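You operate a simulated robot arm through the tools that you are given. There is no shell and no other tool.

Carry out the task below with a simulated two-armed robot. There is one attempt and no reset: what you move stays moved.

TASK
Brush the middle pastry with sugar water, then press a patch of white sesame on its middle.
Fine: use the yellow brush and the wetted wooden peg; stand both back; the pastry stays in its slot. Set down upright: yellow brush, wooden peg. A coat counts when it lies all over at full strength: go over it till it gets no stronger.

The check looks at the end state, three seconds after you hand in, the way a careful person would. Anything else that was tipped, shoved, dropped, spilled or broken makes it a failure.

THE ROBOT
Two 7-joint arms with fingered hands on one trunk that stands fixed in place. Base frame: the origin is at the foot of the trunk, x ahead of it, y to its left, z up; the work surface is at about z = 836. Readings come in mm, degrees, newtons and seconds.
The left shoulder is at [20, 208, 1273], the right one opposite. Payload 5 kg a hand.
The tool frame of a hand sits at the grasp point between the pads (the TCP): z along the fingers, y along the line on which they close. The tips reach 48 mm beyond it. Largest opening 160 mm; the body of the gripper starts 56 mm behind the TCP. The gripper is a hand of 4 fingers: y runs from the thumb to the fingers, the wrist lies at [-26, -142, -252] in the tool frame, and closing takes about 1.5 s.
Orientation is told as [roll, pitch, yaw] about the base's x, y, z axes, in that order, counted from this pose: with the fingers straight down and the wrist toward the robot, the tool's x, y and z point along [0, 1, 0], [1, 0, 0] and [0, 0, -1] of the base frame.

THE INTERFACE
- The arms move only by the tool nudge_tool. It takes "left_deltas", "right_deltas" or both (then of equal length, played together; a hand with none holds still); each is a list that holds one entry, the list of rows, each a list of 6 numbers: the shift along the base's x, y, z in mm, then the turn, a rotation vector about the base's x, y, z in degrees. In form: [[[dx, dy, dz, wx, wy, wz], ...]]. A call has 1 to 20 rows; each row shifts and turns the commanded pose from where the row before left it. "left_grip" and "right_grip" are, for a hand that has rows, the finger opening in mm, from 0 to 160, set as the call begins (left out, the last holds). A row lasts 0.2 s, in which the tool goes at most 50 mm and 8.6 degrees; a call with a longer step from one row to the next is refused whole, and so is a gripper value outside its range. Where a pose cannot be reached the arm comes as near as it can. A force on the tool above 40 N (or 10 N above the force at the start of the call, whichever is more), or a blocked arm, ends the call early, and 0.2 s more pass. The fingers move at their own pace (about 108 mm/s each) and stop on an object; they squeeze with about 22 N. The grip force told is the motor's: it shows also when the fingers shut on nothing. Time passes only in rows, and 0.2 s behind the last, so rows that do not move let the fingers close. It gives the time, the measured TCP pose, the force on the tool (base axes), the opening and the grip force at its end, in the units of the frame above (readings bear some noise), with the torque about the TCP (base axes, N m) and any sound that the robot's microphone picked up, and new pictures: "views" is both (left out), scene, wrist or none (wrist: the cameras of the hands that moved).
- Cameras (640 x 400 px; columns grow to the right, rows downward): "scene" is now at [94.1, -8.3, 1455.6]; the picture's right is [-0.11, -0.99, 0.00], its down [-0.63, 0.07, -0.78] and it looks along [0.77, -0.09, -0.63] (base axes); focal length 325 px, centre (320, 200). "left" rides on the left gripper at [-87, -133, -189] in its tool frame; the picture's right is [-0.83, -0.26, 0.49], its down [0.51, -0.71, 0.49] and it looks along [0.22, 0.66, 0.72] (tool axes); focal length 238 px, centre (320, 200). "right" rides on the right gripper at [87, -133, -189] in its tool frame; the picture's right is [-0.83, 0.26, -0.49], its down [-0.51, -0.71, 0.49] and it looks along [-0.22, 0.66, 0.72] (tool axes); focal length 238 px, centre (320, 200). There is no depth. A picture from a camera that has moved, and an enlarged one, comes with that camera's place and axes in the base frame and with its lens.
- raise_lower(by): slides the trunk up (or, below 0, down) by that many mm; the arms and the scene camera ride with it, the base frame stays. It gives what a move gives, with no picture.
- curl_fingers(index, middle, ring, thumb_bend, thumb_turn, hand): sets how far each is bent, from 0 (flat) to 1 (curled in); at 0.3 the hand is open as for a grip, at 0.7 the pads meet at the TCP. One left out holds its place. A second passes; each finger stops where it meets its share of the squeeze, and holds until it gets a number again. A gripper value or a shape takes the hand back. It gives what a move gives, with no picture; readings hold the bend of each and the force on the fingers (four entries, about 0 where the hand has none), thumb and palm. thumb_turn goes from beside the hand (0) to across from the fingers (1), as for a grip.
- set_grasp(shape, hand): the hand has 4 fingers and takes this shape, open, in about a second: jaw (thumb against the fingers, like two jaws); tri (thumb and two fingers); tip (a fingertip pinch); poke (one finger out to press); point (the index stretched); flat (the hand flat); cup (the hand cupped); fist (a fist). The gripper value then closes the fingers along that shape, each until it touches; the sizes above hold for jaw. It gives what a move gives, with no picture.
- pan_tilt(pan, tilt): turns the head with the scene camera to pan (to the left, within 86 degrees either way) and tilt (down, from -29 to 69), counted from straight ahead of the robot. It gives what a move gives, and a new picture of the scene camera.
- zoom(camera, box): a new picture of the part [left, top, right, bottom] of that camera's present view, enlarged. The clock stands still meanwhile.
- finish_job(): hands the job in; it is judged then, once.

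Places have to be worked out from the pictures, the camera data and where the tool is seen. Open the grippers and draw the arms clear of the work before you hand the job in, unless the task says otherwise.

The tools are called by a JSON object that holds its "method" and its "body". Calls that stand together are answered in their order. nudge_tool: Moves the arms, as the interface text tells. Its arguments: {"type":"object","properties":{"left_deltas":{"type":"array","items":{"type":"array","items":{"type":"array","items":{"type":"number"}}}},"left_grip":{"type":"number"},"right_deltas":{"type":"array","items":{"type":"array","items":{"type":"array","items":{"type":"number"}}}},"right_grip":{"type":"number"},"views":{"type":"string","enum":["both","scene","wrist","none"]}},"required":[]} The other tools are called the same way: raise_lower (by) slides the trunk up or down; set_grasp (shape, hand) gives the hand a shape; curl_fingers (index, middle, ring, thumb_bend, thumb_turn, hand) moves the fingers one by one; pan_tilt (pan, tilt) turns the head that bears the scene camera; zoom (camera, box) takes an enlarged picture of a part of a camera's view; finish_job () hands the job in.

At the start:

```text
clock: 0.0
left_position: [642.0, 255.1, 1151.4]
left_tcp_rot: [0.0, -0.1, 0.0]
left_ft_force: [0.5, 0.6, 0.0]
left_torque: [-0.01, -0.02, -0.01]
left_gripper_width: 159.5
left_grasp_force: 0.0
left_shape: jaw
left_bend: [0.3, 0.3, 0.3, 0.3, 0.98]
left_finger forces: [0.0, 0.0, 0.0, 0.0, 0.0, 0.1]
right_position: [622.3, -393.3, 1197.3]
right_tcp_rot: [0.1, 0.0, 0.0]
right_ft_force: [0.2, 0.4, -0.4]
right_torque: [0.02, 0.04, -0.01]
right_gripper_width: 159.6
right_grasp_force: 0.0
right_shape: jaw
right_bend: [0.3, 0.3, 0.3, 0.3, 0.98]
right_finger forces: [0.0, 0.0, 0.0, 0.1, 0.0, 0.1]
trunk travel left (down, up): [-275.0, 415.0]
head pan, tilt: [-6.4, 39.1]
```

scene: 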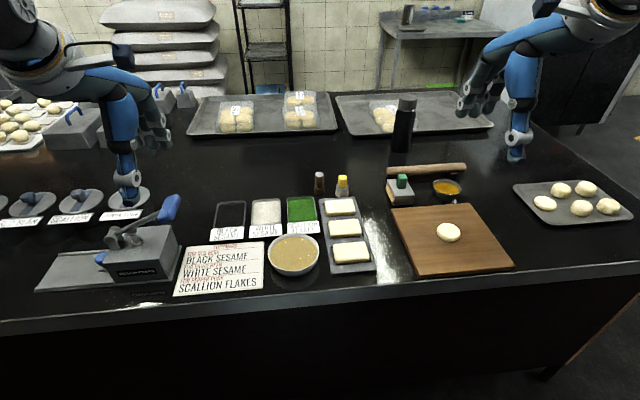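
right: 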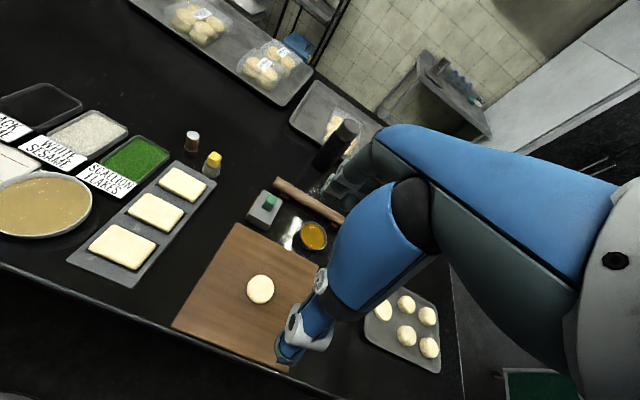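
left: 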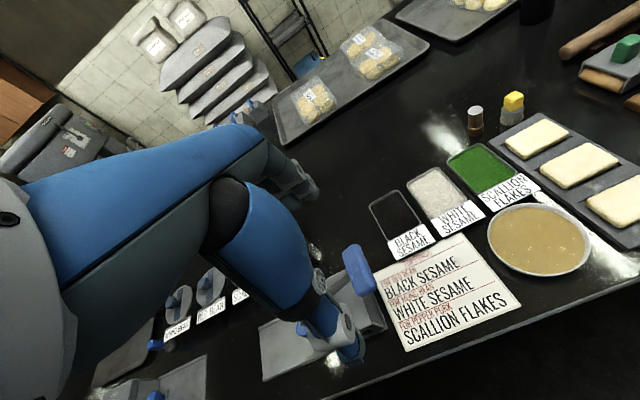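

I'll start by looking closely at the workspace: pastries on the tray, the sesame trays, the small bottle-like items (peg and yellow brush), and the sugar-water bowl.

{"method": "zoom", "body": {"camera": "scene", "box": [200, 160, 400, 285]}}

{"method": "zoom", "body": {"camera": "scene", "box": [290, 160, 370, 210]}}

{"method": "zoom", "body": {"camera": "scene", "box": [370, 150, 530, 280]}}

{"method": "zoom", "body": {"camera": "left", "box": [360, 70, 640, 290]}}

```text
3.20 times, centred on (300, 222) of scene
camera zoom: at [94.1, -8.3, 1455.6], right [-0.11, -0.99, 0.0], down [-0.63, 0.07, -0.78], along [0.77, -0.09, -0.63], focal length 1039 px, centre (384, 128)
```

zoom: 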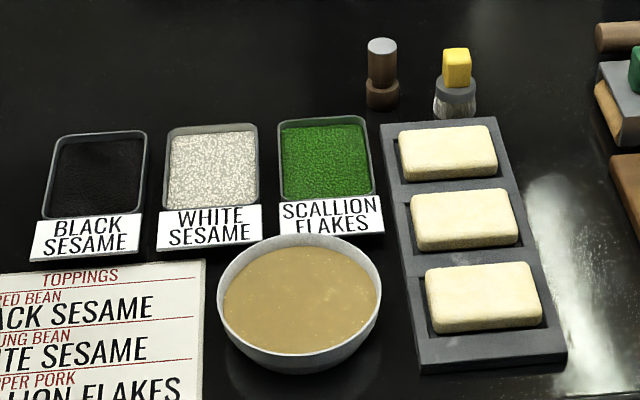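

```text
8.00 times, centred on (330, 185) of scene
camera zoom: at [94.1, -8.3, 1455.6], right [-0.11, -0.99, 0.0], down [-0.63, 0.07, -0.78], along [0.77, -0.09, -0.63], focal length 2597 px, centre (240, 320)
```

zoom: 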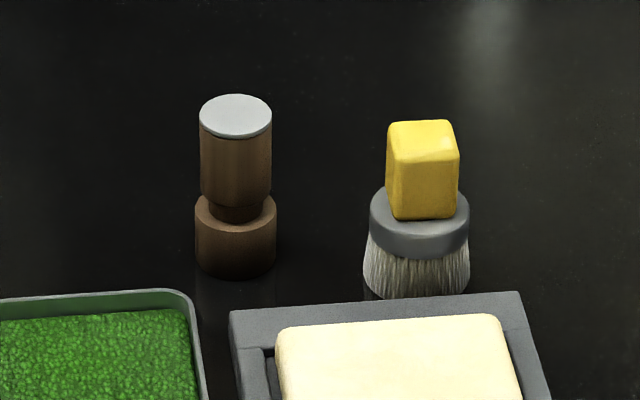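

```text
3.08 times, centred on (450, 215) of scene
camera zoom: at [94.1, -8.3, 1455.6], right [-0.11, -0.99, 0.0], down [-0.63, 0.07, -0.78], along [0.77, -0.09, -0.63], focal length 999 px, centre (-80, 154)
```

zoom: 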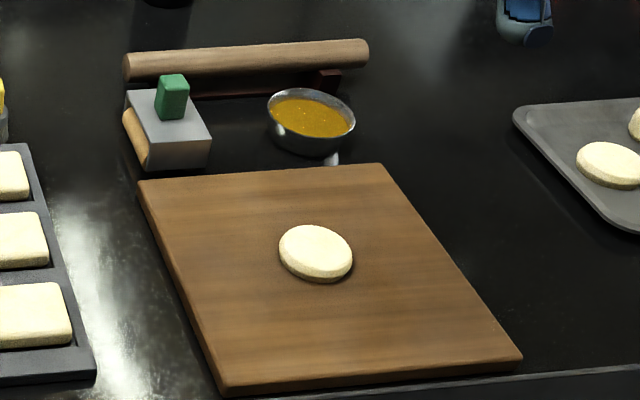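

```text
1.82 times, centred on (500, 180) of left
camera zoom: at [510.1, 168.6, 1339.5], right [-0.26, -0.83, -0.49], down [-0.71, 0.51, -0.49], along [0.66, 0.22, -0.72], focal length 433 px, centre (-7, 236)
```

zoom: 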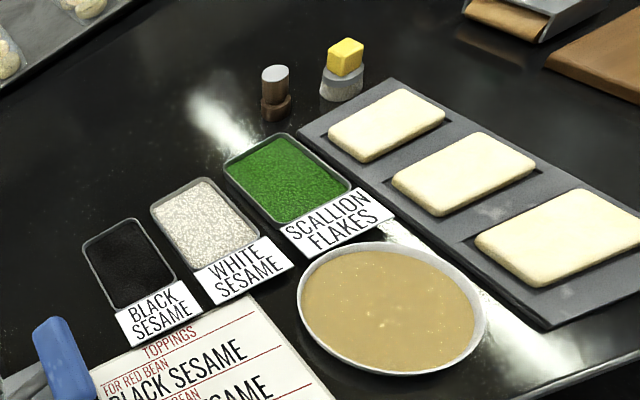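

The tan bowl at about (607, 0) looks like the sugar water. The orange bowl by the green brush is likely egg wash. I'll enlarge the liquids, the green tool and the pastry tray to be sure.

{"method": "zoom", "body": {"camera": "scene", "box": [380, 160, 480, 222]}}

{"method": "zoom", "body": {"camera": "scene", "box": [250, 220, 350, 283]}}

{"method": "zoom", "body": {"camera": "scene", "box": [310, 190, 390, 280]}}

{"method": "zoom", "body": {"camera": "right", "box": [0, 80, 280, 290]}}

{"method": "zoom", "body": {"camera": "scene", "box": [170, 235, 270, 300]}}

```text
6.40 times, centred on (430, 191) of scene
camera zoom: at [94.1, -8.3, 1455.6], right [-0.11, -0.99, 0.0], down [-0.63, 0.07, -0.78], along [0.77, -0.09, -0.63], focal length 2078 px, centre (-384, 258)
```

zoom: 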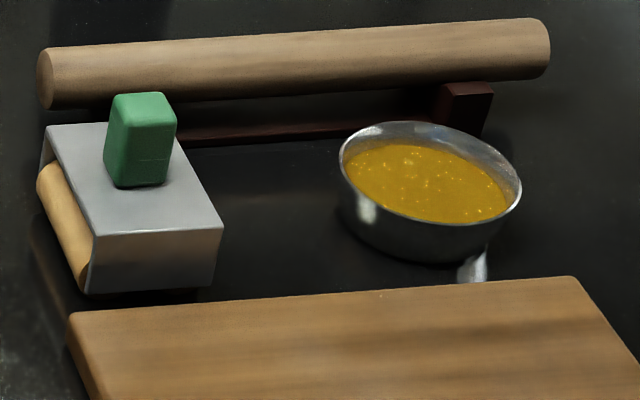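

```text
6.35 times, centred on (300, 252) of scene
camera zoom: at [94.1, -8.3, 1455.6], right [-0.11, -0.99, 0.0], down [-0.63, 0.07, -0.78], along [0.77, -0.09, -0.63], focal length 2061 px, centre (447, -127)
```

zoom: 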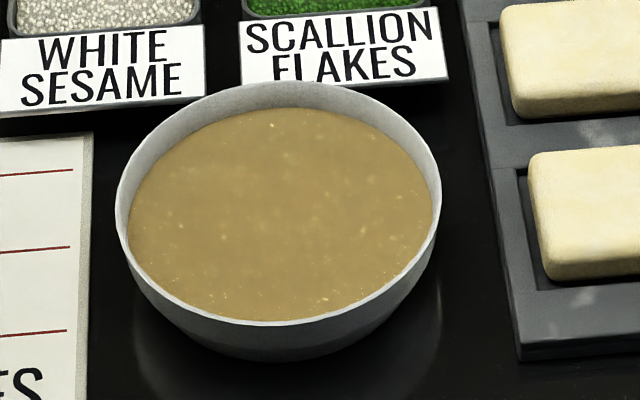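

```text
4.44 times, centred on (350, 235) of scene
camera zoom: at [94.1, -8.3, 1455.6], right [-0.11, -0.99, 0.0], down [-0.63, 0.07, -0.78], along [0.77, -0.09, -0.63], focal length 1443 px, centre (187, 44)
```

zoom: 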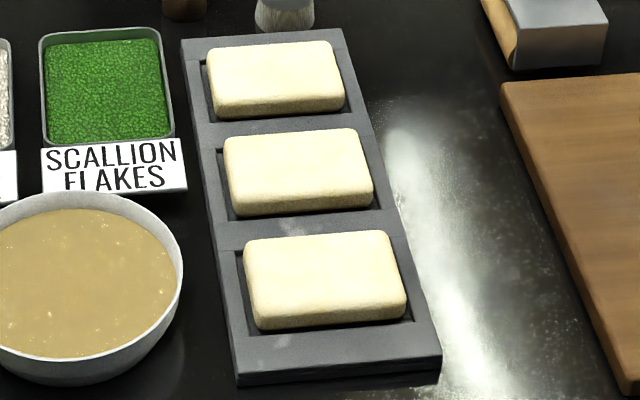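

```text
1.90 times, centred on (140, 185) of right
camera zoom: at [489.9, -307.1, 1386.8], right [0.26, -0.83, 0.49], down [-0.71, -0.51, -0.49], along [0.66, -0.22, -0.72], focal length 454 px, centre (663, 229)
```

zoom: 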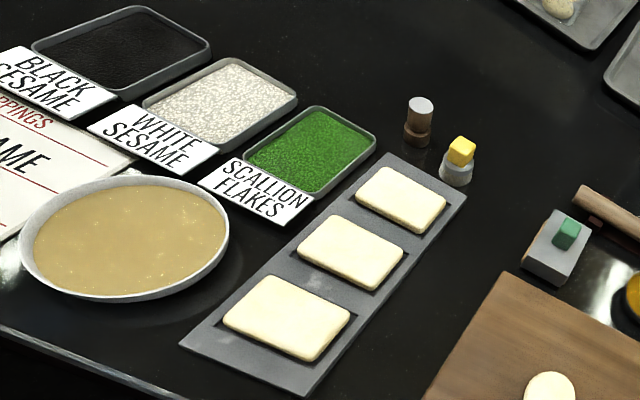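

```text
6.15 times, centred on (220, 268) of scene
camera zoom: at [94.1, -8.3, 1455.6], right [-0.11, -0.99, 0.0], down [-0.63, 0.07, -0.78], along [0.77, -0.09, -0.63], focal length 1998 px, centre (935, -215)
```

zoom: 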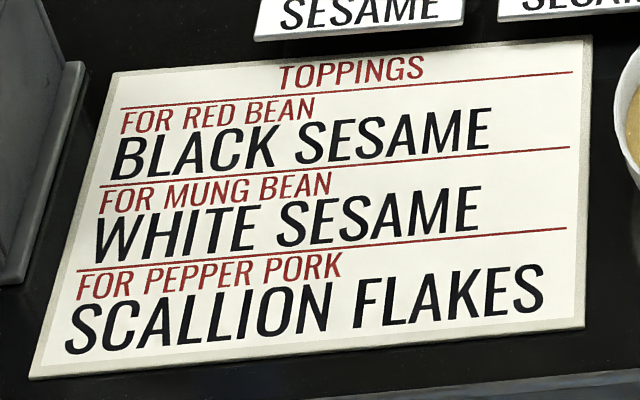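

The tan bowl is the sugar water; the white sesame tray is near (794, 65), the middle pastry near (700, -142), the peg near (893, -99), and the brush near (875, -167). I'll bring the right hand high above the brush to look at it with the wrist camera.

{"method": "nudge_tool", "body": {"right_deltas": [[[25, 22, -12, 0, 0, 0], [25, 22, -12, 0, 0, 0], [25, 22, -12, 0, 0, 0], [25, 22, -12, 0, 0, 0], [25, 22, -12, 0, 0, 0], [25, 22, -12, 0, 0, 0], [25, 22, -12, 0, 0, 0], [25, 22, -12, 0, 0, 0], [25, 22, -12, 0, 0, 0], [25, 22, -12, 0, 0, 0]]]}}

```text
clock: 2.2
left_position: [643.4, 256.8, 1149.1]
left_tcp_rot: [0.0, 0.1, -0.1]
left_ft_force: [0.6, -0.1, -0.7]
left_torque: [-0.04, 0.07, 0.0]
left_gripper_width: 159.6
left_grasp_force: 0.2
left_shape: jaw
left_bend: [0.3, 0.3, 0.3, 0.3, 0.98]
left_finger forces: [0.0, 0.1, 0.0, 0.0, 0.1, 0.0]
right_position: [873.4, -173.1, 1075.5]
right_tcp_rot: [0.0, 0.2, -0.1]
right_ft_force: [1.0, -0.5, 0.2]
right_torque: [0.01, 0.12, 0.01]
right_gripper_width: 159.6
right_grasp_force: 0.0
right_shape: jaw
right_bend: [0.3, 0.3, 0.3, 0.3, 0.97]
right_finger forces: [0.1, 0.0, 0.1, 0.0, 0.0, 0.1]
trunk travel left (down, up): [-275.0, 415.0]
head pan, tilt: [-6.4, 39.1]
camera scene: at [95.7, -7.5, 1455.5], right [-0.11, -0.99, 0.0], down [-0.63, 0.07, -0.78], along [0.77, -0.09, -0.63], focal length 325 px, centre (320, 200)
camera right: at [740.8, -86.7, 1265.4], right [0.26, -0.83, 0.49], down [-0.71, -0.51, -0.49], along [0.65, -0.22, -0.72], focal length 238 px, centre (320, 200)
```

scene: 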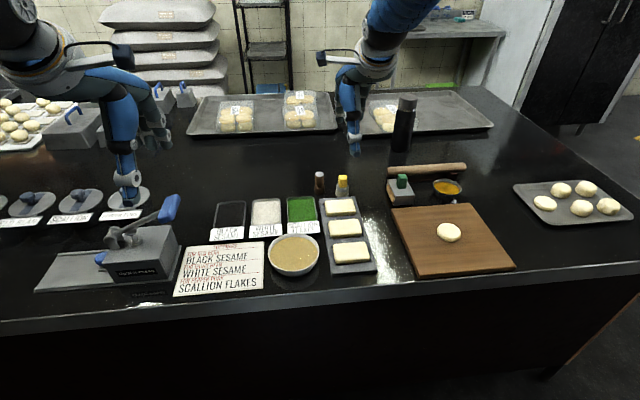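
right: 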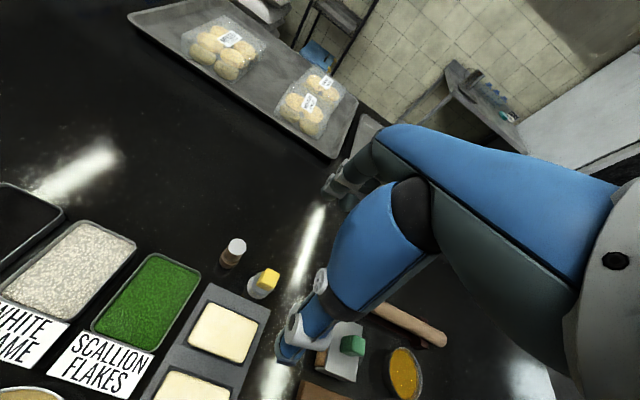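

The hand is above the brush. I'll enlarge the scene view of the hand to learn its geometry.

{"method": "zoom", "body": {"camera": "scene", "box": [290, 40, 450, 200]}}

{"method": "zoom", "body": {"camera": "right", "box": [200, 130, 420, 390]}}

```text
2.50 times, centred on (370, 120) of scene
camera zoom: at [95.7, -7.5, 1455.5], right [-0.11, -0.99, 0.0], down [-0.63, 0.07, -0.78], along [0.77, -0.09, -0.63], focal length 812 px, centre (195, 400)
```

zoom: 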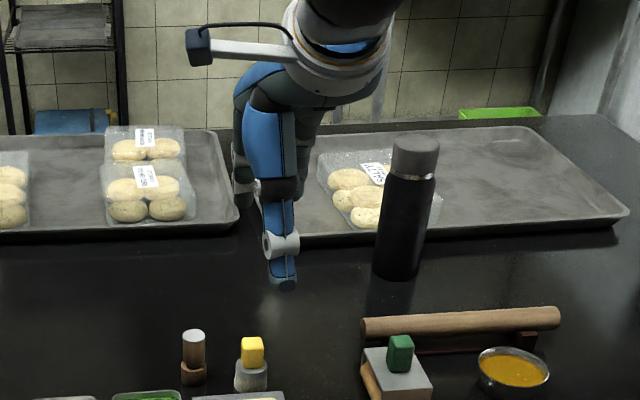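

```text
1.54 times, centred on (310, 260) of right
camera zoom: at [740.8, -86.7, 1265.4], right [0.26, -0.83, 0.49], down [-0.71, -0.51, -0.49], along [0.65, -0.22, -0.72], focal length 367 px, centre (335, 108)
```

zoom: 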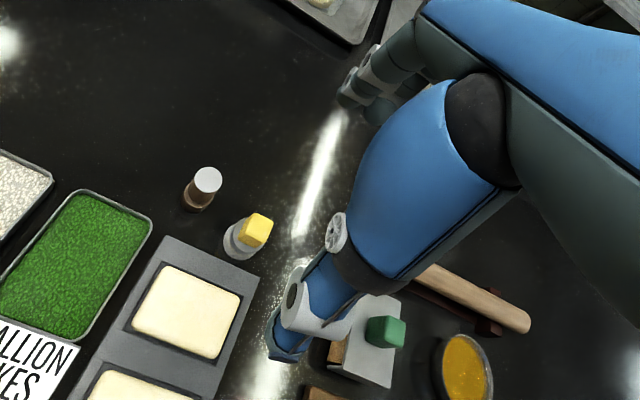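

The hand is bulky, with the thumb on the robot side and three fingers beyond. I'll try the fingertip pinch shape and look at it.

{"method": "set_grasp", "body": {"hand": "right", "shape": "tip"}}

{"method": "zoom", "body": {"camera": "scene", "box": [290, 40, 450, 200]}}

{"method": "zoom", "body": {"camera": "right", "box": [200, 130, 420, 390]}}

{"method": "zoom", "body": {"camera": "left", "box": [360, 0, 640, 180]}}

```text
clock: 3.1
left_position: [642.8, 255.8, 1150.0]
left_tcp_rot: [-0.1, 0.0, 0.0]
left_ft_force: [0.0, 0.3, -0.5]
left_torque: [-0.02, 0.02, -0.02]
left_gripper_width: 159.7
left_grasp_force: 0.0
left_shape: jaw
left_bend: [0.3, 0.3, 0.3, 0.3, 0.98]
left_finger forces: [0.0, 0.1, 0.0, 0.1, 0.0, 0.1]
right_position: [873.2, -174.3, 1076.7]
right_tcp_rot: [0.1, -0.1, 0.0]
right_ft_force: [0.6, 0.5, 0.3]
right_torque: [0.03, -0.02, -0.01]
right_gripper_width: 160.0
right_grasp_force: 0.0
right_shape: tip
right_bend: [0.3, 0.98, 0.99, 0.3, 0.97]
right_finger forces: [0.0, 0.0, 0.0, 0.0, 0.1, 0.1]
trunk travel left (down, up): [-275.0, 415.0]
head pan, tilt: [-6.4, 39.1]
```

```text
2.50 times, centred on (370, 120) of scene
camera zoom: at [94.7, -8.0, 1455.6], right [-0.11, -0.99, 0.0], down [-0.63, 0.07, -0.78], along [0.77, -0.09, -0.63], focal length 812 px, centre (195, 400)
```

zoom: 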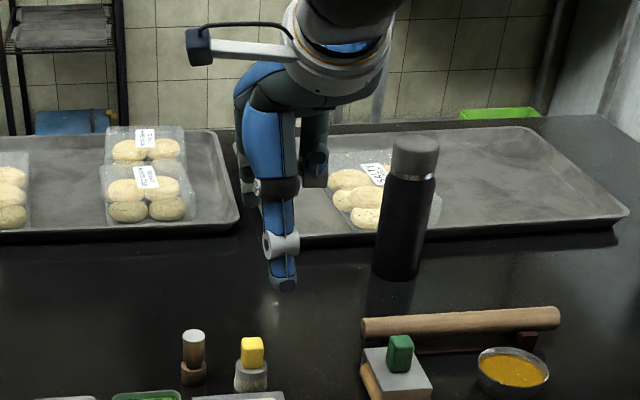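

```text
1.54 times, centred on (310, 260) of right
camera zoom: at [739.5, -86.9, 1266.3], right [0.26, -0.83, 0.49], down [-0.71, -0.51, -0.49], along [0.66, -0.22, -0.72], focal length 367 px, centre (335, 108)
```

zoom: 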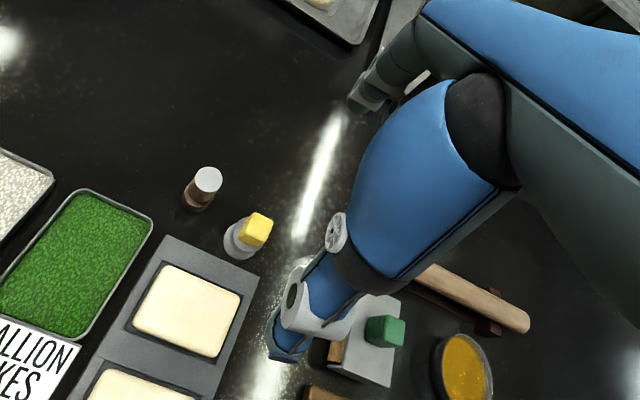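

```text
2.22 times, centred on (500, 90) of left
camera zoom: at [510.6, 168.9, 1339.3], right [-0.26, -0.83, -0.49], down [-0.71, 0.51, -0.49], along [0.66, 0.22, -0.72], focal length 530 px, centre (-80, 444)
```

zoom: 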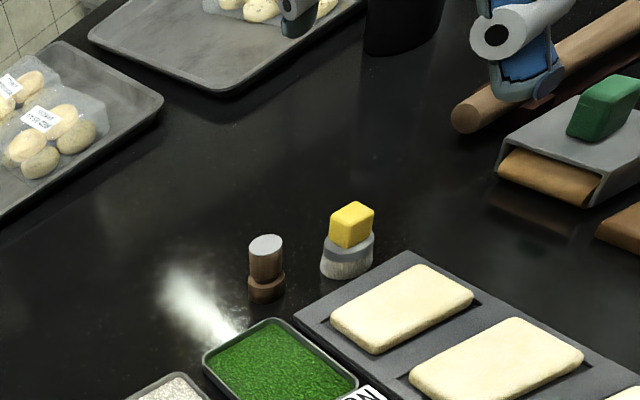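

The thumb tip sits at tool x≈0 and the index is offset to one side. I'll close to roughly handle width in the air to see where the tips meet.

{"method": "nudge_tool", "body": {"right_deltas": [[[0, 0, 0, 0, 0, 0], [0, 0, 0, 0, 0, 0], [0, 0, 0, 0, 0, 0], [0, 0, 0, 0, 0, 0], [0, 0, 0, 0, 0, 0], [0, 0, 0, 0, 0, 0]]], "right_grip": 20, "views": "none"}}

{"method": "zoom", "body": {"camera": "scene", "box": [310, 60, 430, 180]}}

{"method": "zoom", "body": {"camera": "right", "box": [200, 130, 420, 390]}}

```text
clock: 4.5
left_position: [643.4, 256.2, 1151.2]
left_tcp_rot: [-0.1, -0.1, -0.1]
left_ft_force: [0.1, 0.8, 0.1]
left_torque: [0.01, -0.02, -0.03]
left_gripper_width: 159.4
left_grasp_force: 0.1
left_shape: jaw
left_bend: [0.3, 0.3, 0.3, 0.3, 0.98]
left_finger forces: [0.1, 0.0, 0.1, 0.0, 0.0, 0.0]
right_position: [872.9, -173.6, 1077.2]
right_tcp_rot: [-0.1, 0.0, 0.0]
right_ft_force: [-0.5, -0.4, 0.5]
right_torque: [-0.01, 0.0, -0.01]
right_gripper_width: 20.4
right_grasp_force: 0.0
right_shape: tip
right_bend: [0.71, 0.98, 0.99, 0.74, 1.0]
right_finger forces: [0.0, 0.0, 0.1, 0.0, 0.0, 0.1]
trunk travel left (down, up): [-275.0, 415.0]
head pan, tilt: [-6.4, 39.1]
```

```text
3.33 times, centred on (370, 120) of scene
camera zoom: at [94.3, -8.2, 1455.6], right [-0.11, -0.99, 0.0], down [-0.63, 0.07, -0.78], along [0.77, -0.09, -0.63], focal length 1082 px, centre (153, 467)
```

zoom: 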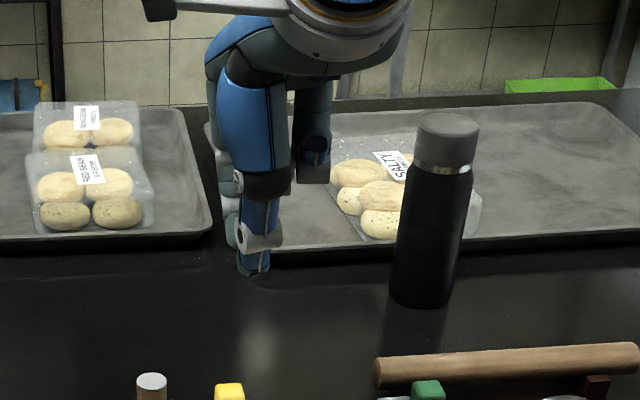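

```text
1.54 times, centred on (310, 260) of right
camera zoom: at [739.3, -86.9, 1266.3], right [0.26, -0.83, 0.49], down [-0.71, -0.51, -0.49], along [0.66, -0.22, -0.72], focal length 367 px, centre (335, 108)
```

zoom: 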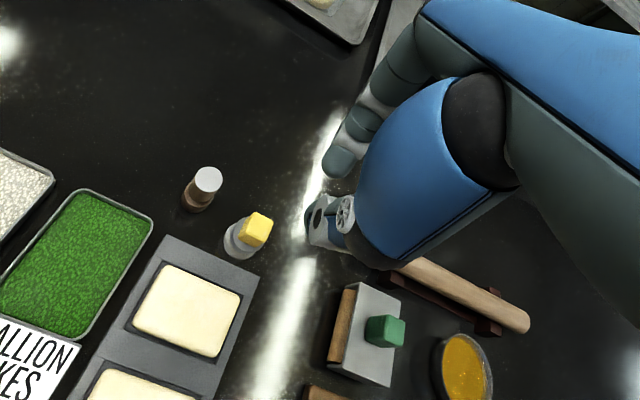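

The thumb and index close near the TCP, but I need the finger spacing. I'll zoom tighter on the closed tips from both cameras.

{"method": "zoom", "body": {"camera": "scene", "box": [330, 90, 380, 150]}}

{"method": "zoom", "body": {"camera": "right", "box": [290, 160, 390, 320]}}

{"method": "zoom", "body": {"camera": "left", "box": [460, 0, 640, 100]}}

```text
6.67 times, centred on (355, 120) of scene
camera zoom: at [94.3, -8.2, 1455.6], right [-0.11, -0.99, 0.0], down [-0.63, 0.07, -0.78], along [0.77, -0.09, -0.63], focal length 2164 px, centre (87, 733)
```

zoom: 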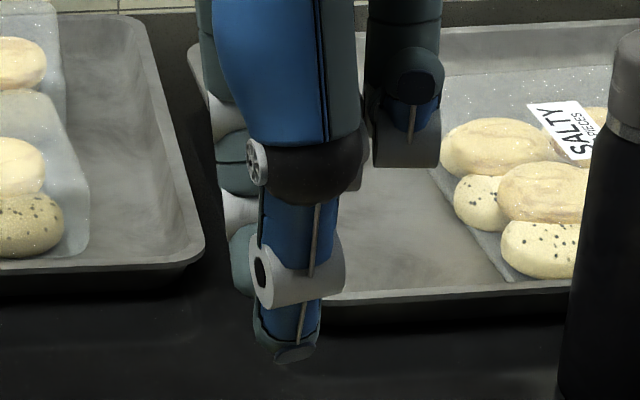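

```text
2.50 times, centred on (340, 240) of right
camera zoom: at [739.3, -86.9, 1266.3], right [0.26, -0.83, 0.49], down [-0.71, -0.51, -0.49], along [0.66, -0.22, -0.72], focal length 596 px, centre (270, 100)
```

zoom: 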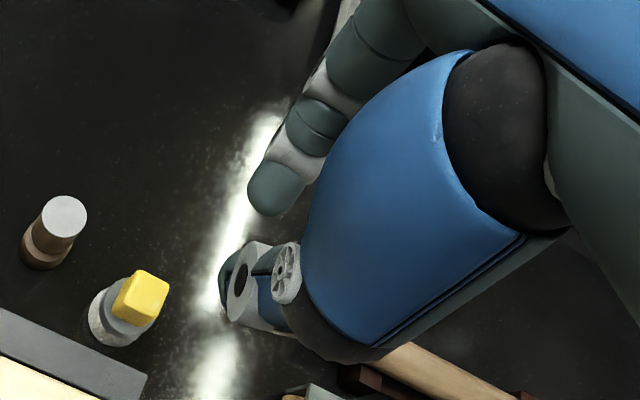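

```text
3.56 times, centred on (550, 50) of left
camera zoom: at [510.3, 168.7, 1339.4], right [-0.26, -0.83, -0.49], down [-0.71, 0.51, -0.49], along [0.66, 0.22, -0.72], focal length 848 px, centre (-498, 733)
```

zoom: 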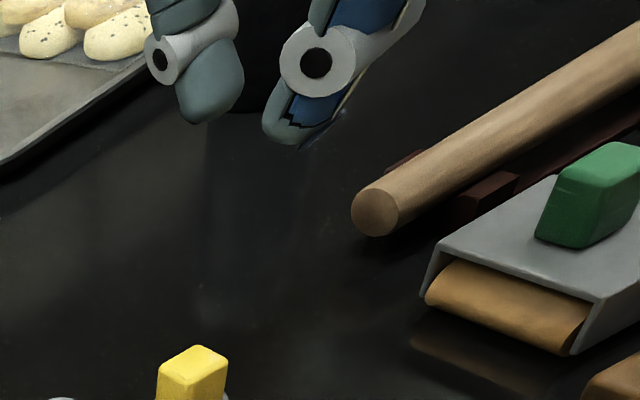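

Triangulating, the index tip and thumb tip oppose each other near the tool axis, so the tip pinch works at the TCP. Now I'll get accurate brush and peg positions from the three cameras.

{"method": "zoom", "body": {"camera": "right", "box": [210, 225, 290, 305]}}

{"method": "zoom", "body": {"camera": "left", "box": [460, 80, 540, 140]}}

{"method": "zoom", "body": {"camera": "scene", "box": [305, 165, 361, 200]}}

```text
5.00 times, centred on (250, 265) of right
camera zoom: at [739.3, -86.9, 1266.3], right [0.26, -0.83, 0.49], down [-0.71, -0.51, -0.49], along [0.66, -0.22, -0.72], focal length 1192 px, centre (670, -125)
```

zoom: 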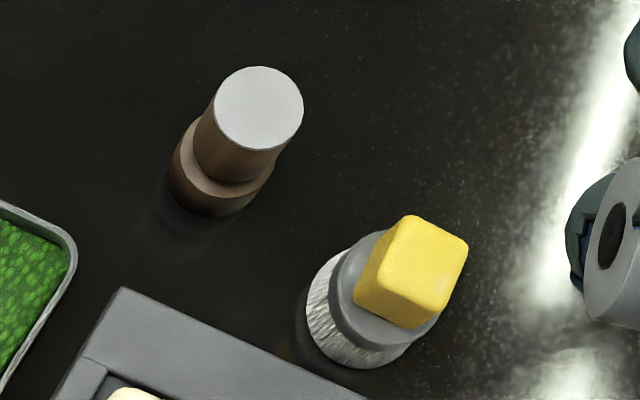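

```text
6.67 times, centred on (500, 110) of left
camera zoom: at [510.3, 168.7, 1339.4], right [-0.26, -0.83, -0.49], down [-0.71, 0.51, -0.49], along [0.66, 0.22, -0.72], focal length 1589 px, centre (-880, 800)
```

zoom: 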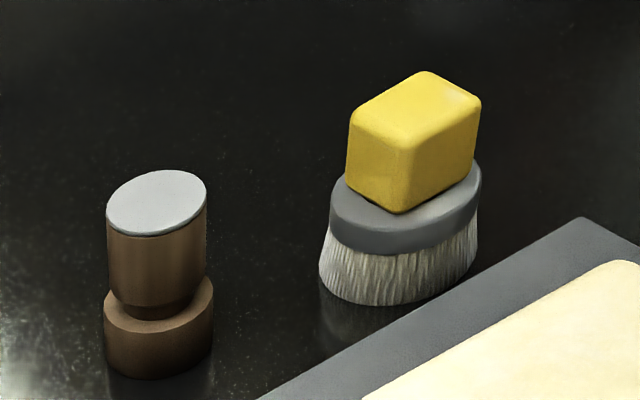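

```text
11.43 times, centred on (333, 182) of scene
camera zoom: at [94.3, -8.2, 1455.6], right [-0.11, -0.99, 0.0], down [-0.63, 0.07, -0.78], along [0.77, -0.09, -0.63], focal length 3710 px, centre (171, 400)
```

zoom: 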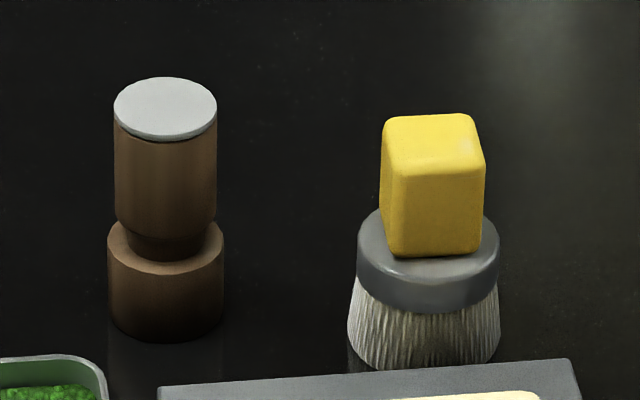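

Triangulation agrees across cameras: brush cube handle centre about (886, -168), top z≈890, ~25 mm wide; peg at about (900, -98), top z≈897. I'll open the pinch to 80 mm and come down to z≈985 over the brush.

{"method": "nudge_tool", "body": {"right_deltas": [[[13, 5, -20, 0, 0, 0], [0, 0, -30, 0, 0, 0], [0, 0, -40, 0, 0, 0], [0, 0, 0, 0, 0, 0], [0, 0, 0, 0, 0, 0]]], "right_grip": 80}}

{"method": "zoom", "body": {"camera": "right", "box": [200, 160, 400, 360]}}

{"method": "zoom", "body": {"camera": "scene", "box": [300, 100, 400, 200]}}

{"method": "zoom", "body": {"camera": "left", "box": [460, 20, 620, 140]}}

```text
clock: 5.7
left_position: [642.1, 256.7, 1152.0]
left_tcp_rot: [0.1, 0.1, 0.0]
left_ft_force: [-1.6, 0.5, 0.1]
left_torque: [-0.02, 0.08, -0.01]
left_gripper_width: 159.8
left_grasp_force: 0.0
left_shape: jaw
left_bend: [0.3, 0.3, 0.3, 0.3, 0.98]
left_finger forces: [0.0, 0.0, 0.1, 0.0, 0.1, 0.1]
right_position: [887.8, -170.0, 986.9]
right_tcp_rot: [0.0, 0.2, 0.0]
right_ft_force: [-1.0, -0.7, -0.1]
right_torque: [-0.01, 0.02, -0.02]
right_gripper_width: 79.2
right_grasp_force: 0.2
right_shape: tip
right_bend: [0.73, 0.98, 0.99, 0.7, 1.0]
right_finger forces: [0.0, 0.1, 0.0, 0.2, 0.0, 0.1]
trunk travel left (down, up): [-275.0, 415.0]
head pan, tilt: [-6.4, 39.1]
camera scene: at [95.0, -8.2, 1455.6], right [-0.11, -0.99, 0.0], down [-0.63, 0.07, -0.78], along [0.77, -0.09, -0.63], focal length 325 px, centre (320, 200)
camera right: at [755.1, -82.4, 1176.0], right [0.26, -0.83, 0.49], down [-0.71, -0.51, -0.49], along [0.66, -0.22, -0.72], focal length 238 px, centre (320, 200)
```

scene: 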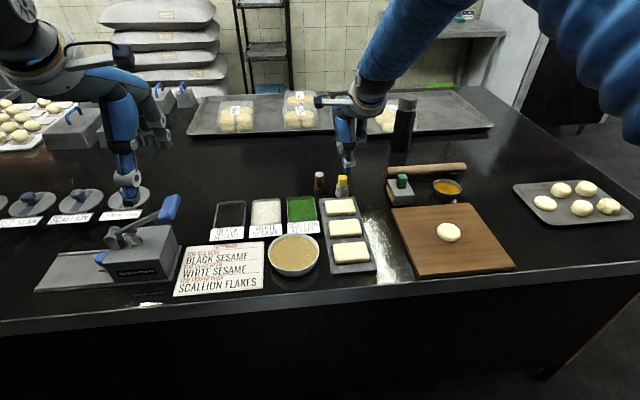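
right: 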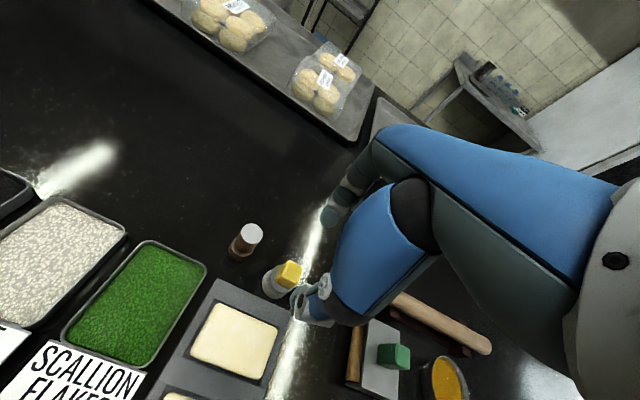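

```text
2.00 times, centred on (300, 260) of right
camera zoom: at [755.1, -82.4, 1176.0], right [0.26, -0.83, 0.49], down [-0.71, -0.51, -0.49], along [0.66, -0.22, -0.72], focal length 477 px, centre (360, 80)
```

zoom: 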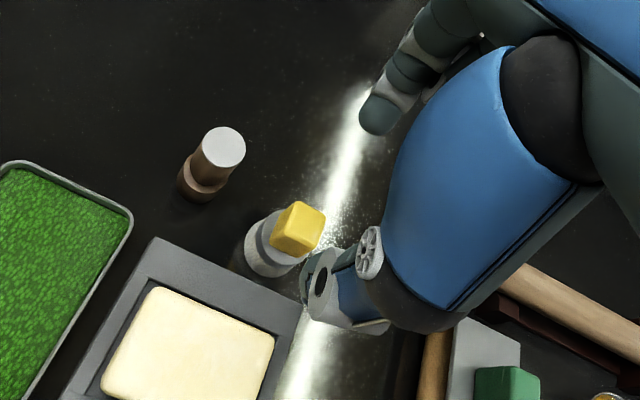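

```text
4.00 times, centred on (350, 150) of scene
camera zoom: at [95.0, -8.2, 1455.6], right [-0.11, -0.99, 0.0], down [-0.63, 0.07, -0.78], along [0.77, -0.09, -0.63], focal length 1298 px, centre (200, 400)
```

zoom: 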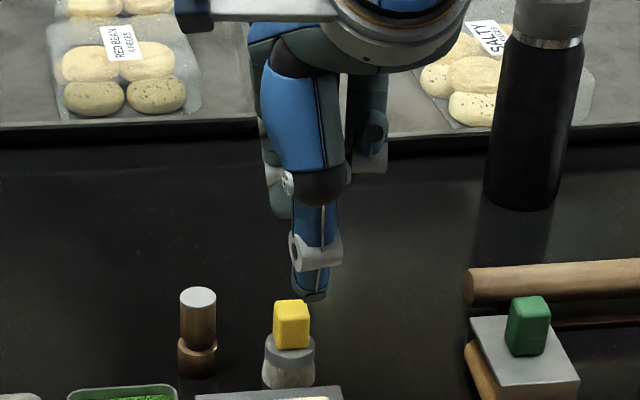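

```text
3.33 times, centred on (540, 80) of left
camera zoom: at [510.9, 168.7, 1339.1], right [-0.26, -0.83, -0.49], down [-0.71, 0.51, -0.49], along [0.65, 0.22, -0.72], focal length 794 px, centre (-413, 600)
```

zoom: 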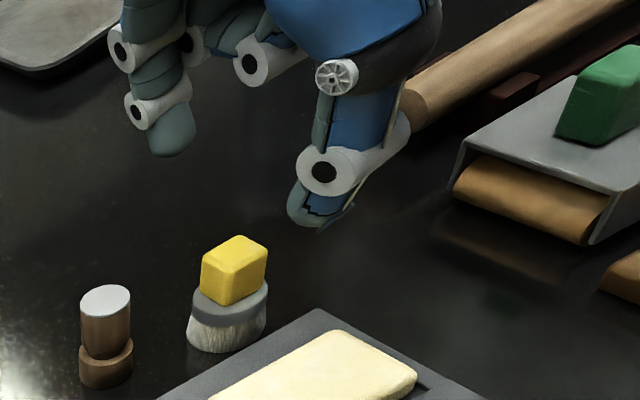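

Thumb tip is about (832, -170, 938) and index tip about (957, -180, 922), straddling the brush symmetrically. I'll narrow to 60 mm while descending to TCP z≈916, then check before closing.

{"method": "nudge_tool", "body": {"right_deltas": [[[0, 0, 0, 0, 0, 0], [0, 0, -25, 0, 0, 0], [0, 0, -25, 0, 0, 0], [0, 0, -20, 0, 0, 0], [0, 0, 0, 0, 0, 0]]], "right_grip": 60}}

{"method": "zoom", "body": {"camera": "right", "box": [220, 160, 400, 320]}}

{"method": "zoom", "body": {"camera": "scene", "box": [310, 130, 390, 200]}}

{"method": "zoom", "body": {"camera": "left", "box": [460, 30, 600, 140]}}

```text
clock: 6.9
left_position: [641.6, 256.6, 1150.8]
left_tcp_rot: [0.0, 0.0, 0.0]
left_ft_force: [-0.1, -0.2, 0.0]
left_torque: [0.0, -0.02, -0.01]
left_gripper_width: 159.6
left_grasp_force: 0.2
left_shape: jaw
left_bend: [0.3, 0.3, 0.3, 0.3, 0.98]
left_finger forces: [0.0, 0.0, 0.1, 0.0, 0.0, 0.1]
right_position: [885.9, -168.9, 920.4]
right_tcp_rot: [0.0, 0.0, 0.0]
right_ft_force: [-0.4, -1.1, 0.8]
right_torque: [0.0, -0.01, -0.01]
right_gripper_width: 61.2
right_grasp_force: 0.1
right_shape: tip
right_bend: [0.73, 0.98, 0.99, 0.73, 1.0]
right_finger forces: [0.0, 0.1, 0.1, 0.0, 0.0, 0.0]
trunk travel left (down, up): [-275.0, 415.0]
head pan, tilt: [-6.4, 39.1]
camera scene: at [93.8, -8.1, 1455.7], right [-0.11, -0.99, 0.0], down [-0.63, 0.07, -0.78], along [0.77, -0.09, -0.63], focal length 325 px, centre (320, 200)
camera right: at [752.5, -82.3, 1109.6], right [0.26, -0.83, 0.49], down [-0.71, -0.51, -0.49], along [0.66, -0.22, -0.72], focal length 238 px, centre (320, 200)
```

scene: 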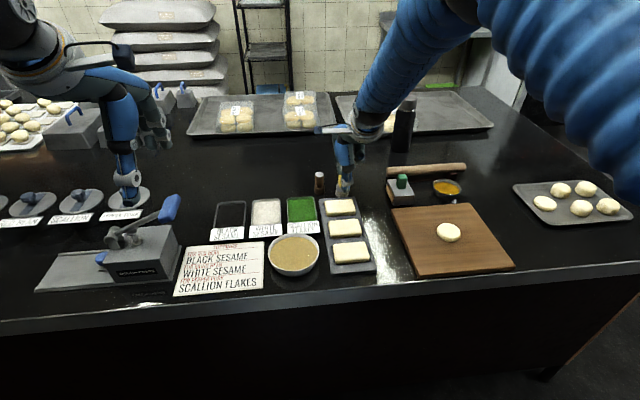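
right: 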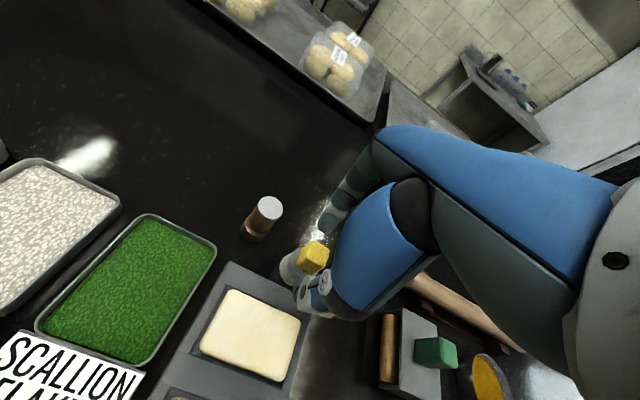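

```text
2.50 times, centred on (310, 240) of right
camera zoom: at [752.5, -82.3, 1109.6], right [0.26, -0.83, 0.49], down [-0.71, -0.51, -0.49], along [0.66, -0.22, -0.72], focal length 596 px, centre (345, 100)
```

zoom: 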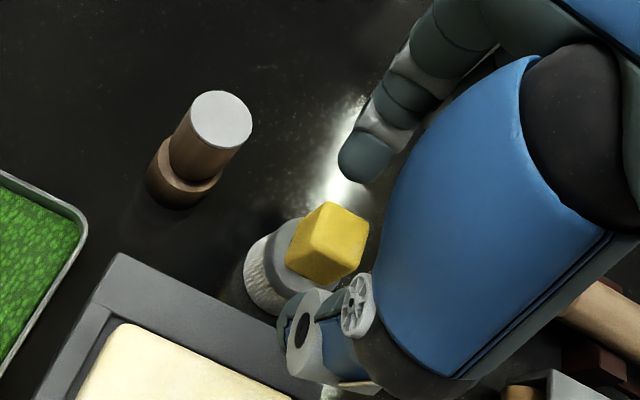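

```text
5.71 times, centred on (350, 165) of scene
camera zoom: at [93.8, -8.1, 1455.7], right [-0.11, -0.99, 0.0], down [-0.63, 0.07, -0.78], along [0.77, -0.09, -0.63], focal length 1855 px, centre (149, 400)
```

zoom: 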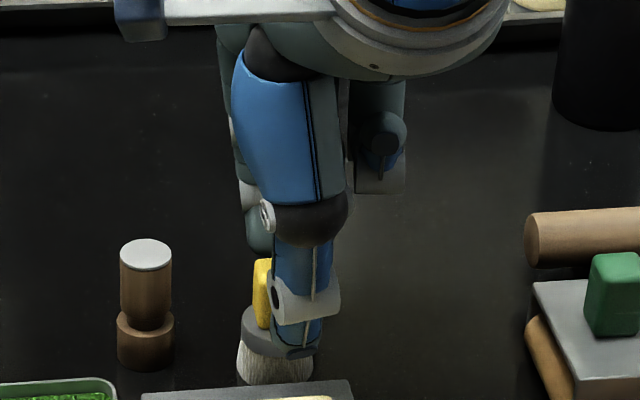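

```text
3.64 times, centred on (530, 85) of left
camera zoom: at [509.8, 168.8, 1339.7], right [-0.26, -0.83, -0.49], down [-0.71, 0.51, -0.49], along [0.66, 0.22, -0.72], focal length 867 px, centre (-444, 618)
```

zoom: 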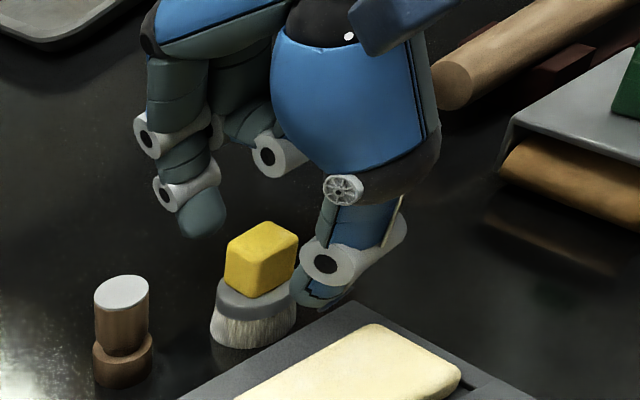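

Both fingertips straddle the cube handle evenly (about 18–20 mm clearance each side) with tips just above the ferrule. I'll raise 3 mm and close the pinch on the handle.

{"method": "nudge_tool", "body": {"right_deltas": [[[0, 0, 3, 0, 0, 0], [0, 0, 0, 0, 0, 0], [0, 0, 0, 0, 0, 0], [0, 0, 0, 0, 0, 0], [0, 0, 0, 0, 0, 0], [0, 0, 0, 0, 0, 0], [0, 0, 0, 0, 0, 0], [0, 0, 0, 0, 0, 0]]], "right_grip": 0, "views": "none"}}

{"method": "zoom", "body": {"camera": "right", "box": [220, 160, 400, 320]}}

{"method": "zoom", "body": {"camera": "scene", "box": [310, 130, 390, 200]}}

{"method": "zoom", "body": {"camera": "left", "box": [460, 30, 600, 140]}}

```text
clock: 8.7
left_position: [641.2, 256.1, 1149.9]
left_tcp_rot: [0.0, 0.0, 0.0]
left_ft_force: [0.1, -0.3, -0.1]
left_torque: [0.03, 0.01, 0.01]
left_gripper_width: 159.6
left_grasp_force: 0.0
left_shape: jaw
left_bend: [0.3, 0.3, 0.3, 0.3, 0.98]
left_finger forces: [0.1, 0.0, 0.0, 0.0, 0.0, 0.0]
right_position: [885.5, -169.9, 921.5]
right_tcp_rot: [0.0, -0.1, 0.0]
right_ft_force: [0.1, -0.1, -0.1]
right_torque: [-0.01, -0.04, 0.01]
right_gripper_width: 19.7
right_grasp_force: 21.7
right_shape: tip
right_bend: [0.71, 1.0, 1.0, 0.73, 1.0]
right_finger forces: [19.5, 0.0, 0.0, 0.0, 19.5, 0.0]
trunk travel left (down, up): [-275.0, 415.0]
head pan, tilt: [-6.4, 39.1]
```

```text
2.50 times, centred on (310, 240) of right
camera zoom: at [752.4, -83.0, 1111.4], right [0.26, -0.83, 0.49], down [-0.71, -0.51, -0.49], along [0.66, -0.22, -0.72], focal length 596 px, centre (345, 100)
```

zoom: 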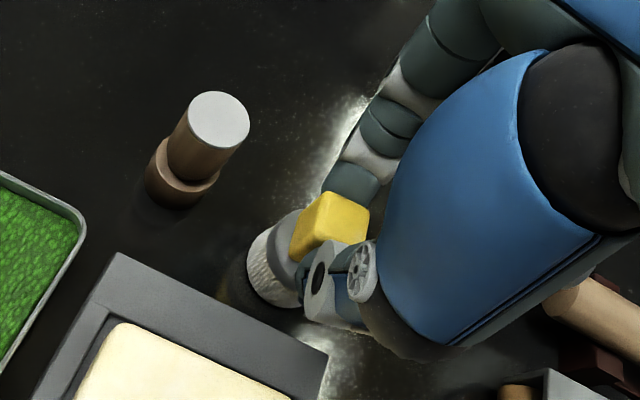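

```text
5.71 times, centred on (350, 165) of scene
camera zoom: at [94.3, -8.2, 1455.6], right [-0.11, -0.99, 0.0], down [-0.63, 0.07, -0.78], along [0.77, -0.09, -0.63], focal length 1855 px, centre (149, 400)
```

zoom: 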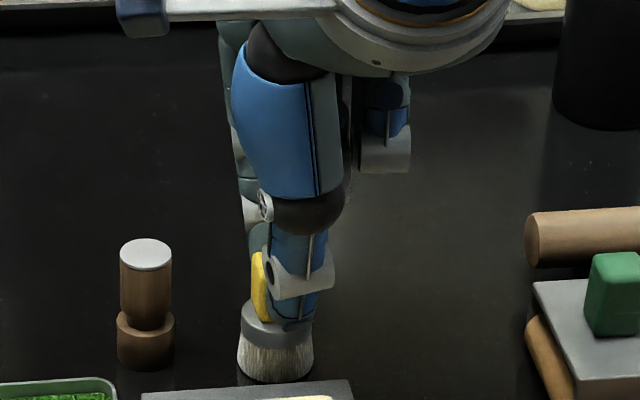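

```text
3.64 times, centred on (530, 85) of left
camera zoom: at [510.3, 168.7, 1339.4], right [-0.26, -0.83, -0.49], down [-0.71, 0.51, -0.49], along [0.66, 0.22, -0.72], focal length 867 px, centre (-444, 618)
```

zoom: 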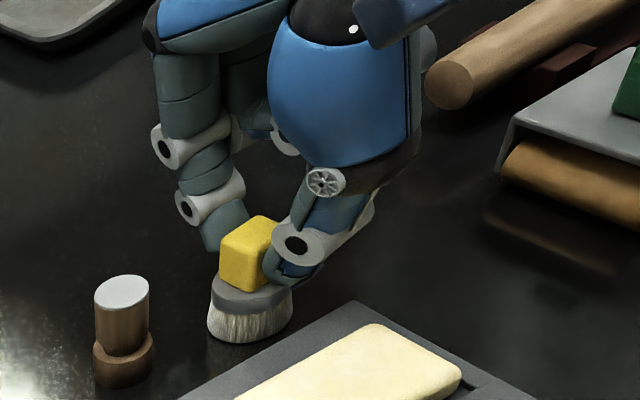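

The pinch holds with ~19.5 N on both index and thumb, brush still upright. Brush bottom is about 84 mm below the TCP; I'll lift it 90 mm and check it hangs straight.

{"method": "nudge_tool", "body": {"right_deltas": [[[0, 0, 5, 0, 0, 0], [0, 0, 10, 0, 0, 0], [0, 0, 20, 0, 0, 0], [0, 0, 25, 0, 0, 0], [0, 0, 30, 0, 0, 0], [0, 0, 0, 0, 0, 0]]], "views": "none"}}

{"method": "zoom", "body": {"camera": "right", "box": [220, 160, 400, 320]}}

{"method": "zoom", "body": {"camera": "scene", "box": [310, 110, 390, 200]}}

{"method": "zoom", "body": {"camera": "left", "box": [460, 0, 620, 130]}}

```text
clock: 10.1
left_position: [643.8, 255.9, 1149.3]
left_tcp_rot: [0.0, 0.2, 0.1]
left_ft_force: [0.2, 1.0, 0.0]
left_torque: [-0.01, 0.04, 0.0]
left_gripper_width: 159.6
left_grasp_force: 0.1
left_shape: jaw
left_bend: [0.3, 0.3, 0.3, 0.3, 0.98]
left_finger forces: [0.1, 0.0, 0.1, 0.0, 0.0, 0.1]
right_position: [887.6, -169.2, 1010.0]
right_tcp_rot: [0.0, 0.1, 0.0]
right_ft_force: [-0.3, -0.3, -0.4]
right_torque: [0.05, 0.02, -0.01]
right_gripper_width: 19.8
right_grasp_force: 21.8
right_shape: tip
right_bend: [0.71, 1.0, 1.0, 0.73, 1.0]
right_finger forces: [19.6, 0.1, 0.1, 0.0, 19.7, 0.0]
trunk travel left (down, up): [-275.0, 415.0]
head pan, tilt: [-6.4, 39.1]
```

```text
2.50 times, centred on (310, 240) of right
camera zoom: at [754.2, -83.0, 1200.2], right [0.26, -0.83, 0.49], down [-0.71, -0.51, -0.49], along [0.65, -0.22, -0.72], focal length 596 px, centre (345, 100)
```

zoom: 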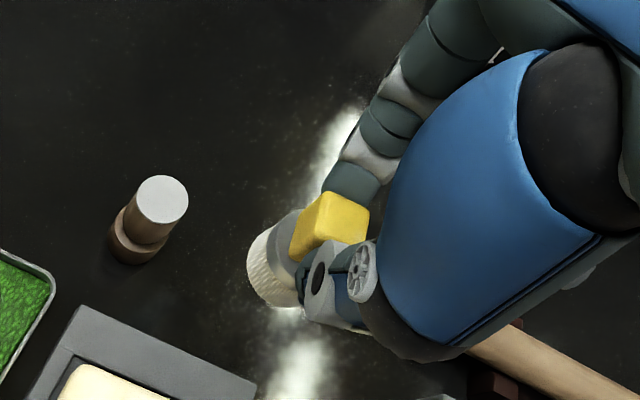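

```text
4.44 times, centred on (350, 155) of scene
camera zoom: at [95.2, -8.3, 1455.5], right [-0.11, -0.99, 0.0], down [-0.63, 0.07, -0.78], along [0.77, -0.09, -0.63], focal length 1443 px, centre (187, 400)
```

zoom: 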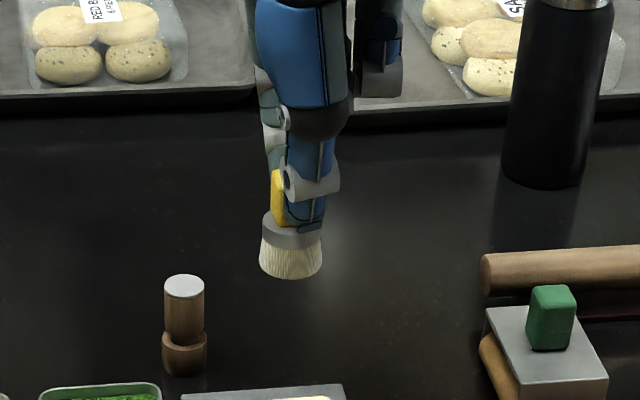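

```text
3.08 times, centred on (540, 65) of left
camera zoom: at [511.2, 168.6, 1339.0], right [-0.26, -0.83, -0.49], down [-0.71, 0.51, -0.49], along [0.65, 0.22, -0.72], focal length 733 px, centre (-357, 615)
```

zoom: 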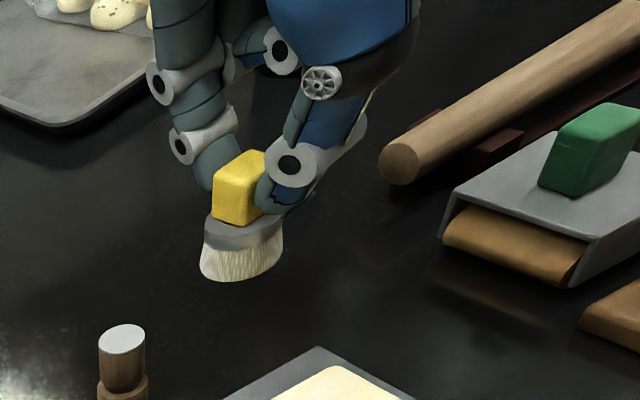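

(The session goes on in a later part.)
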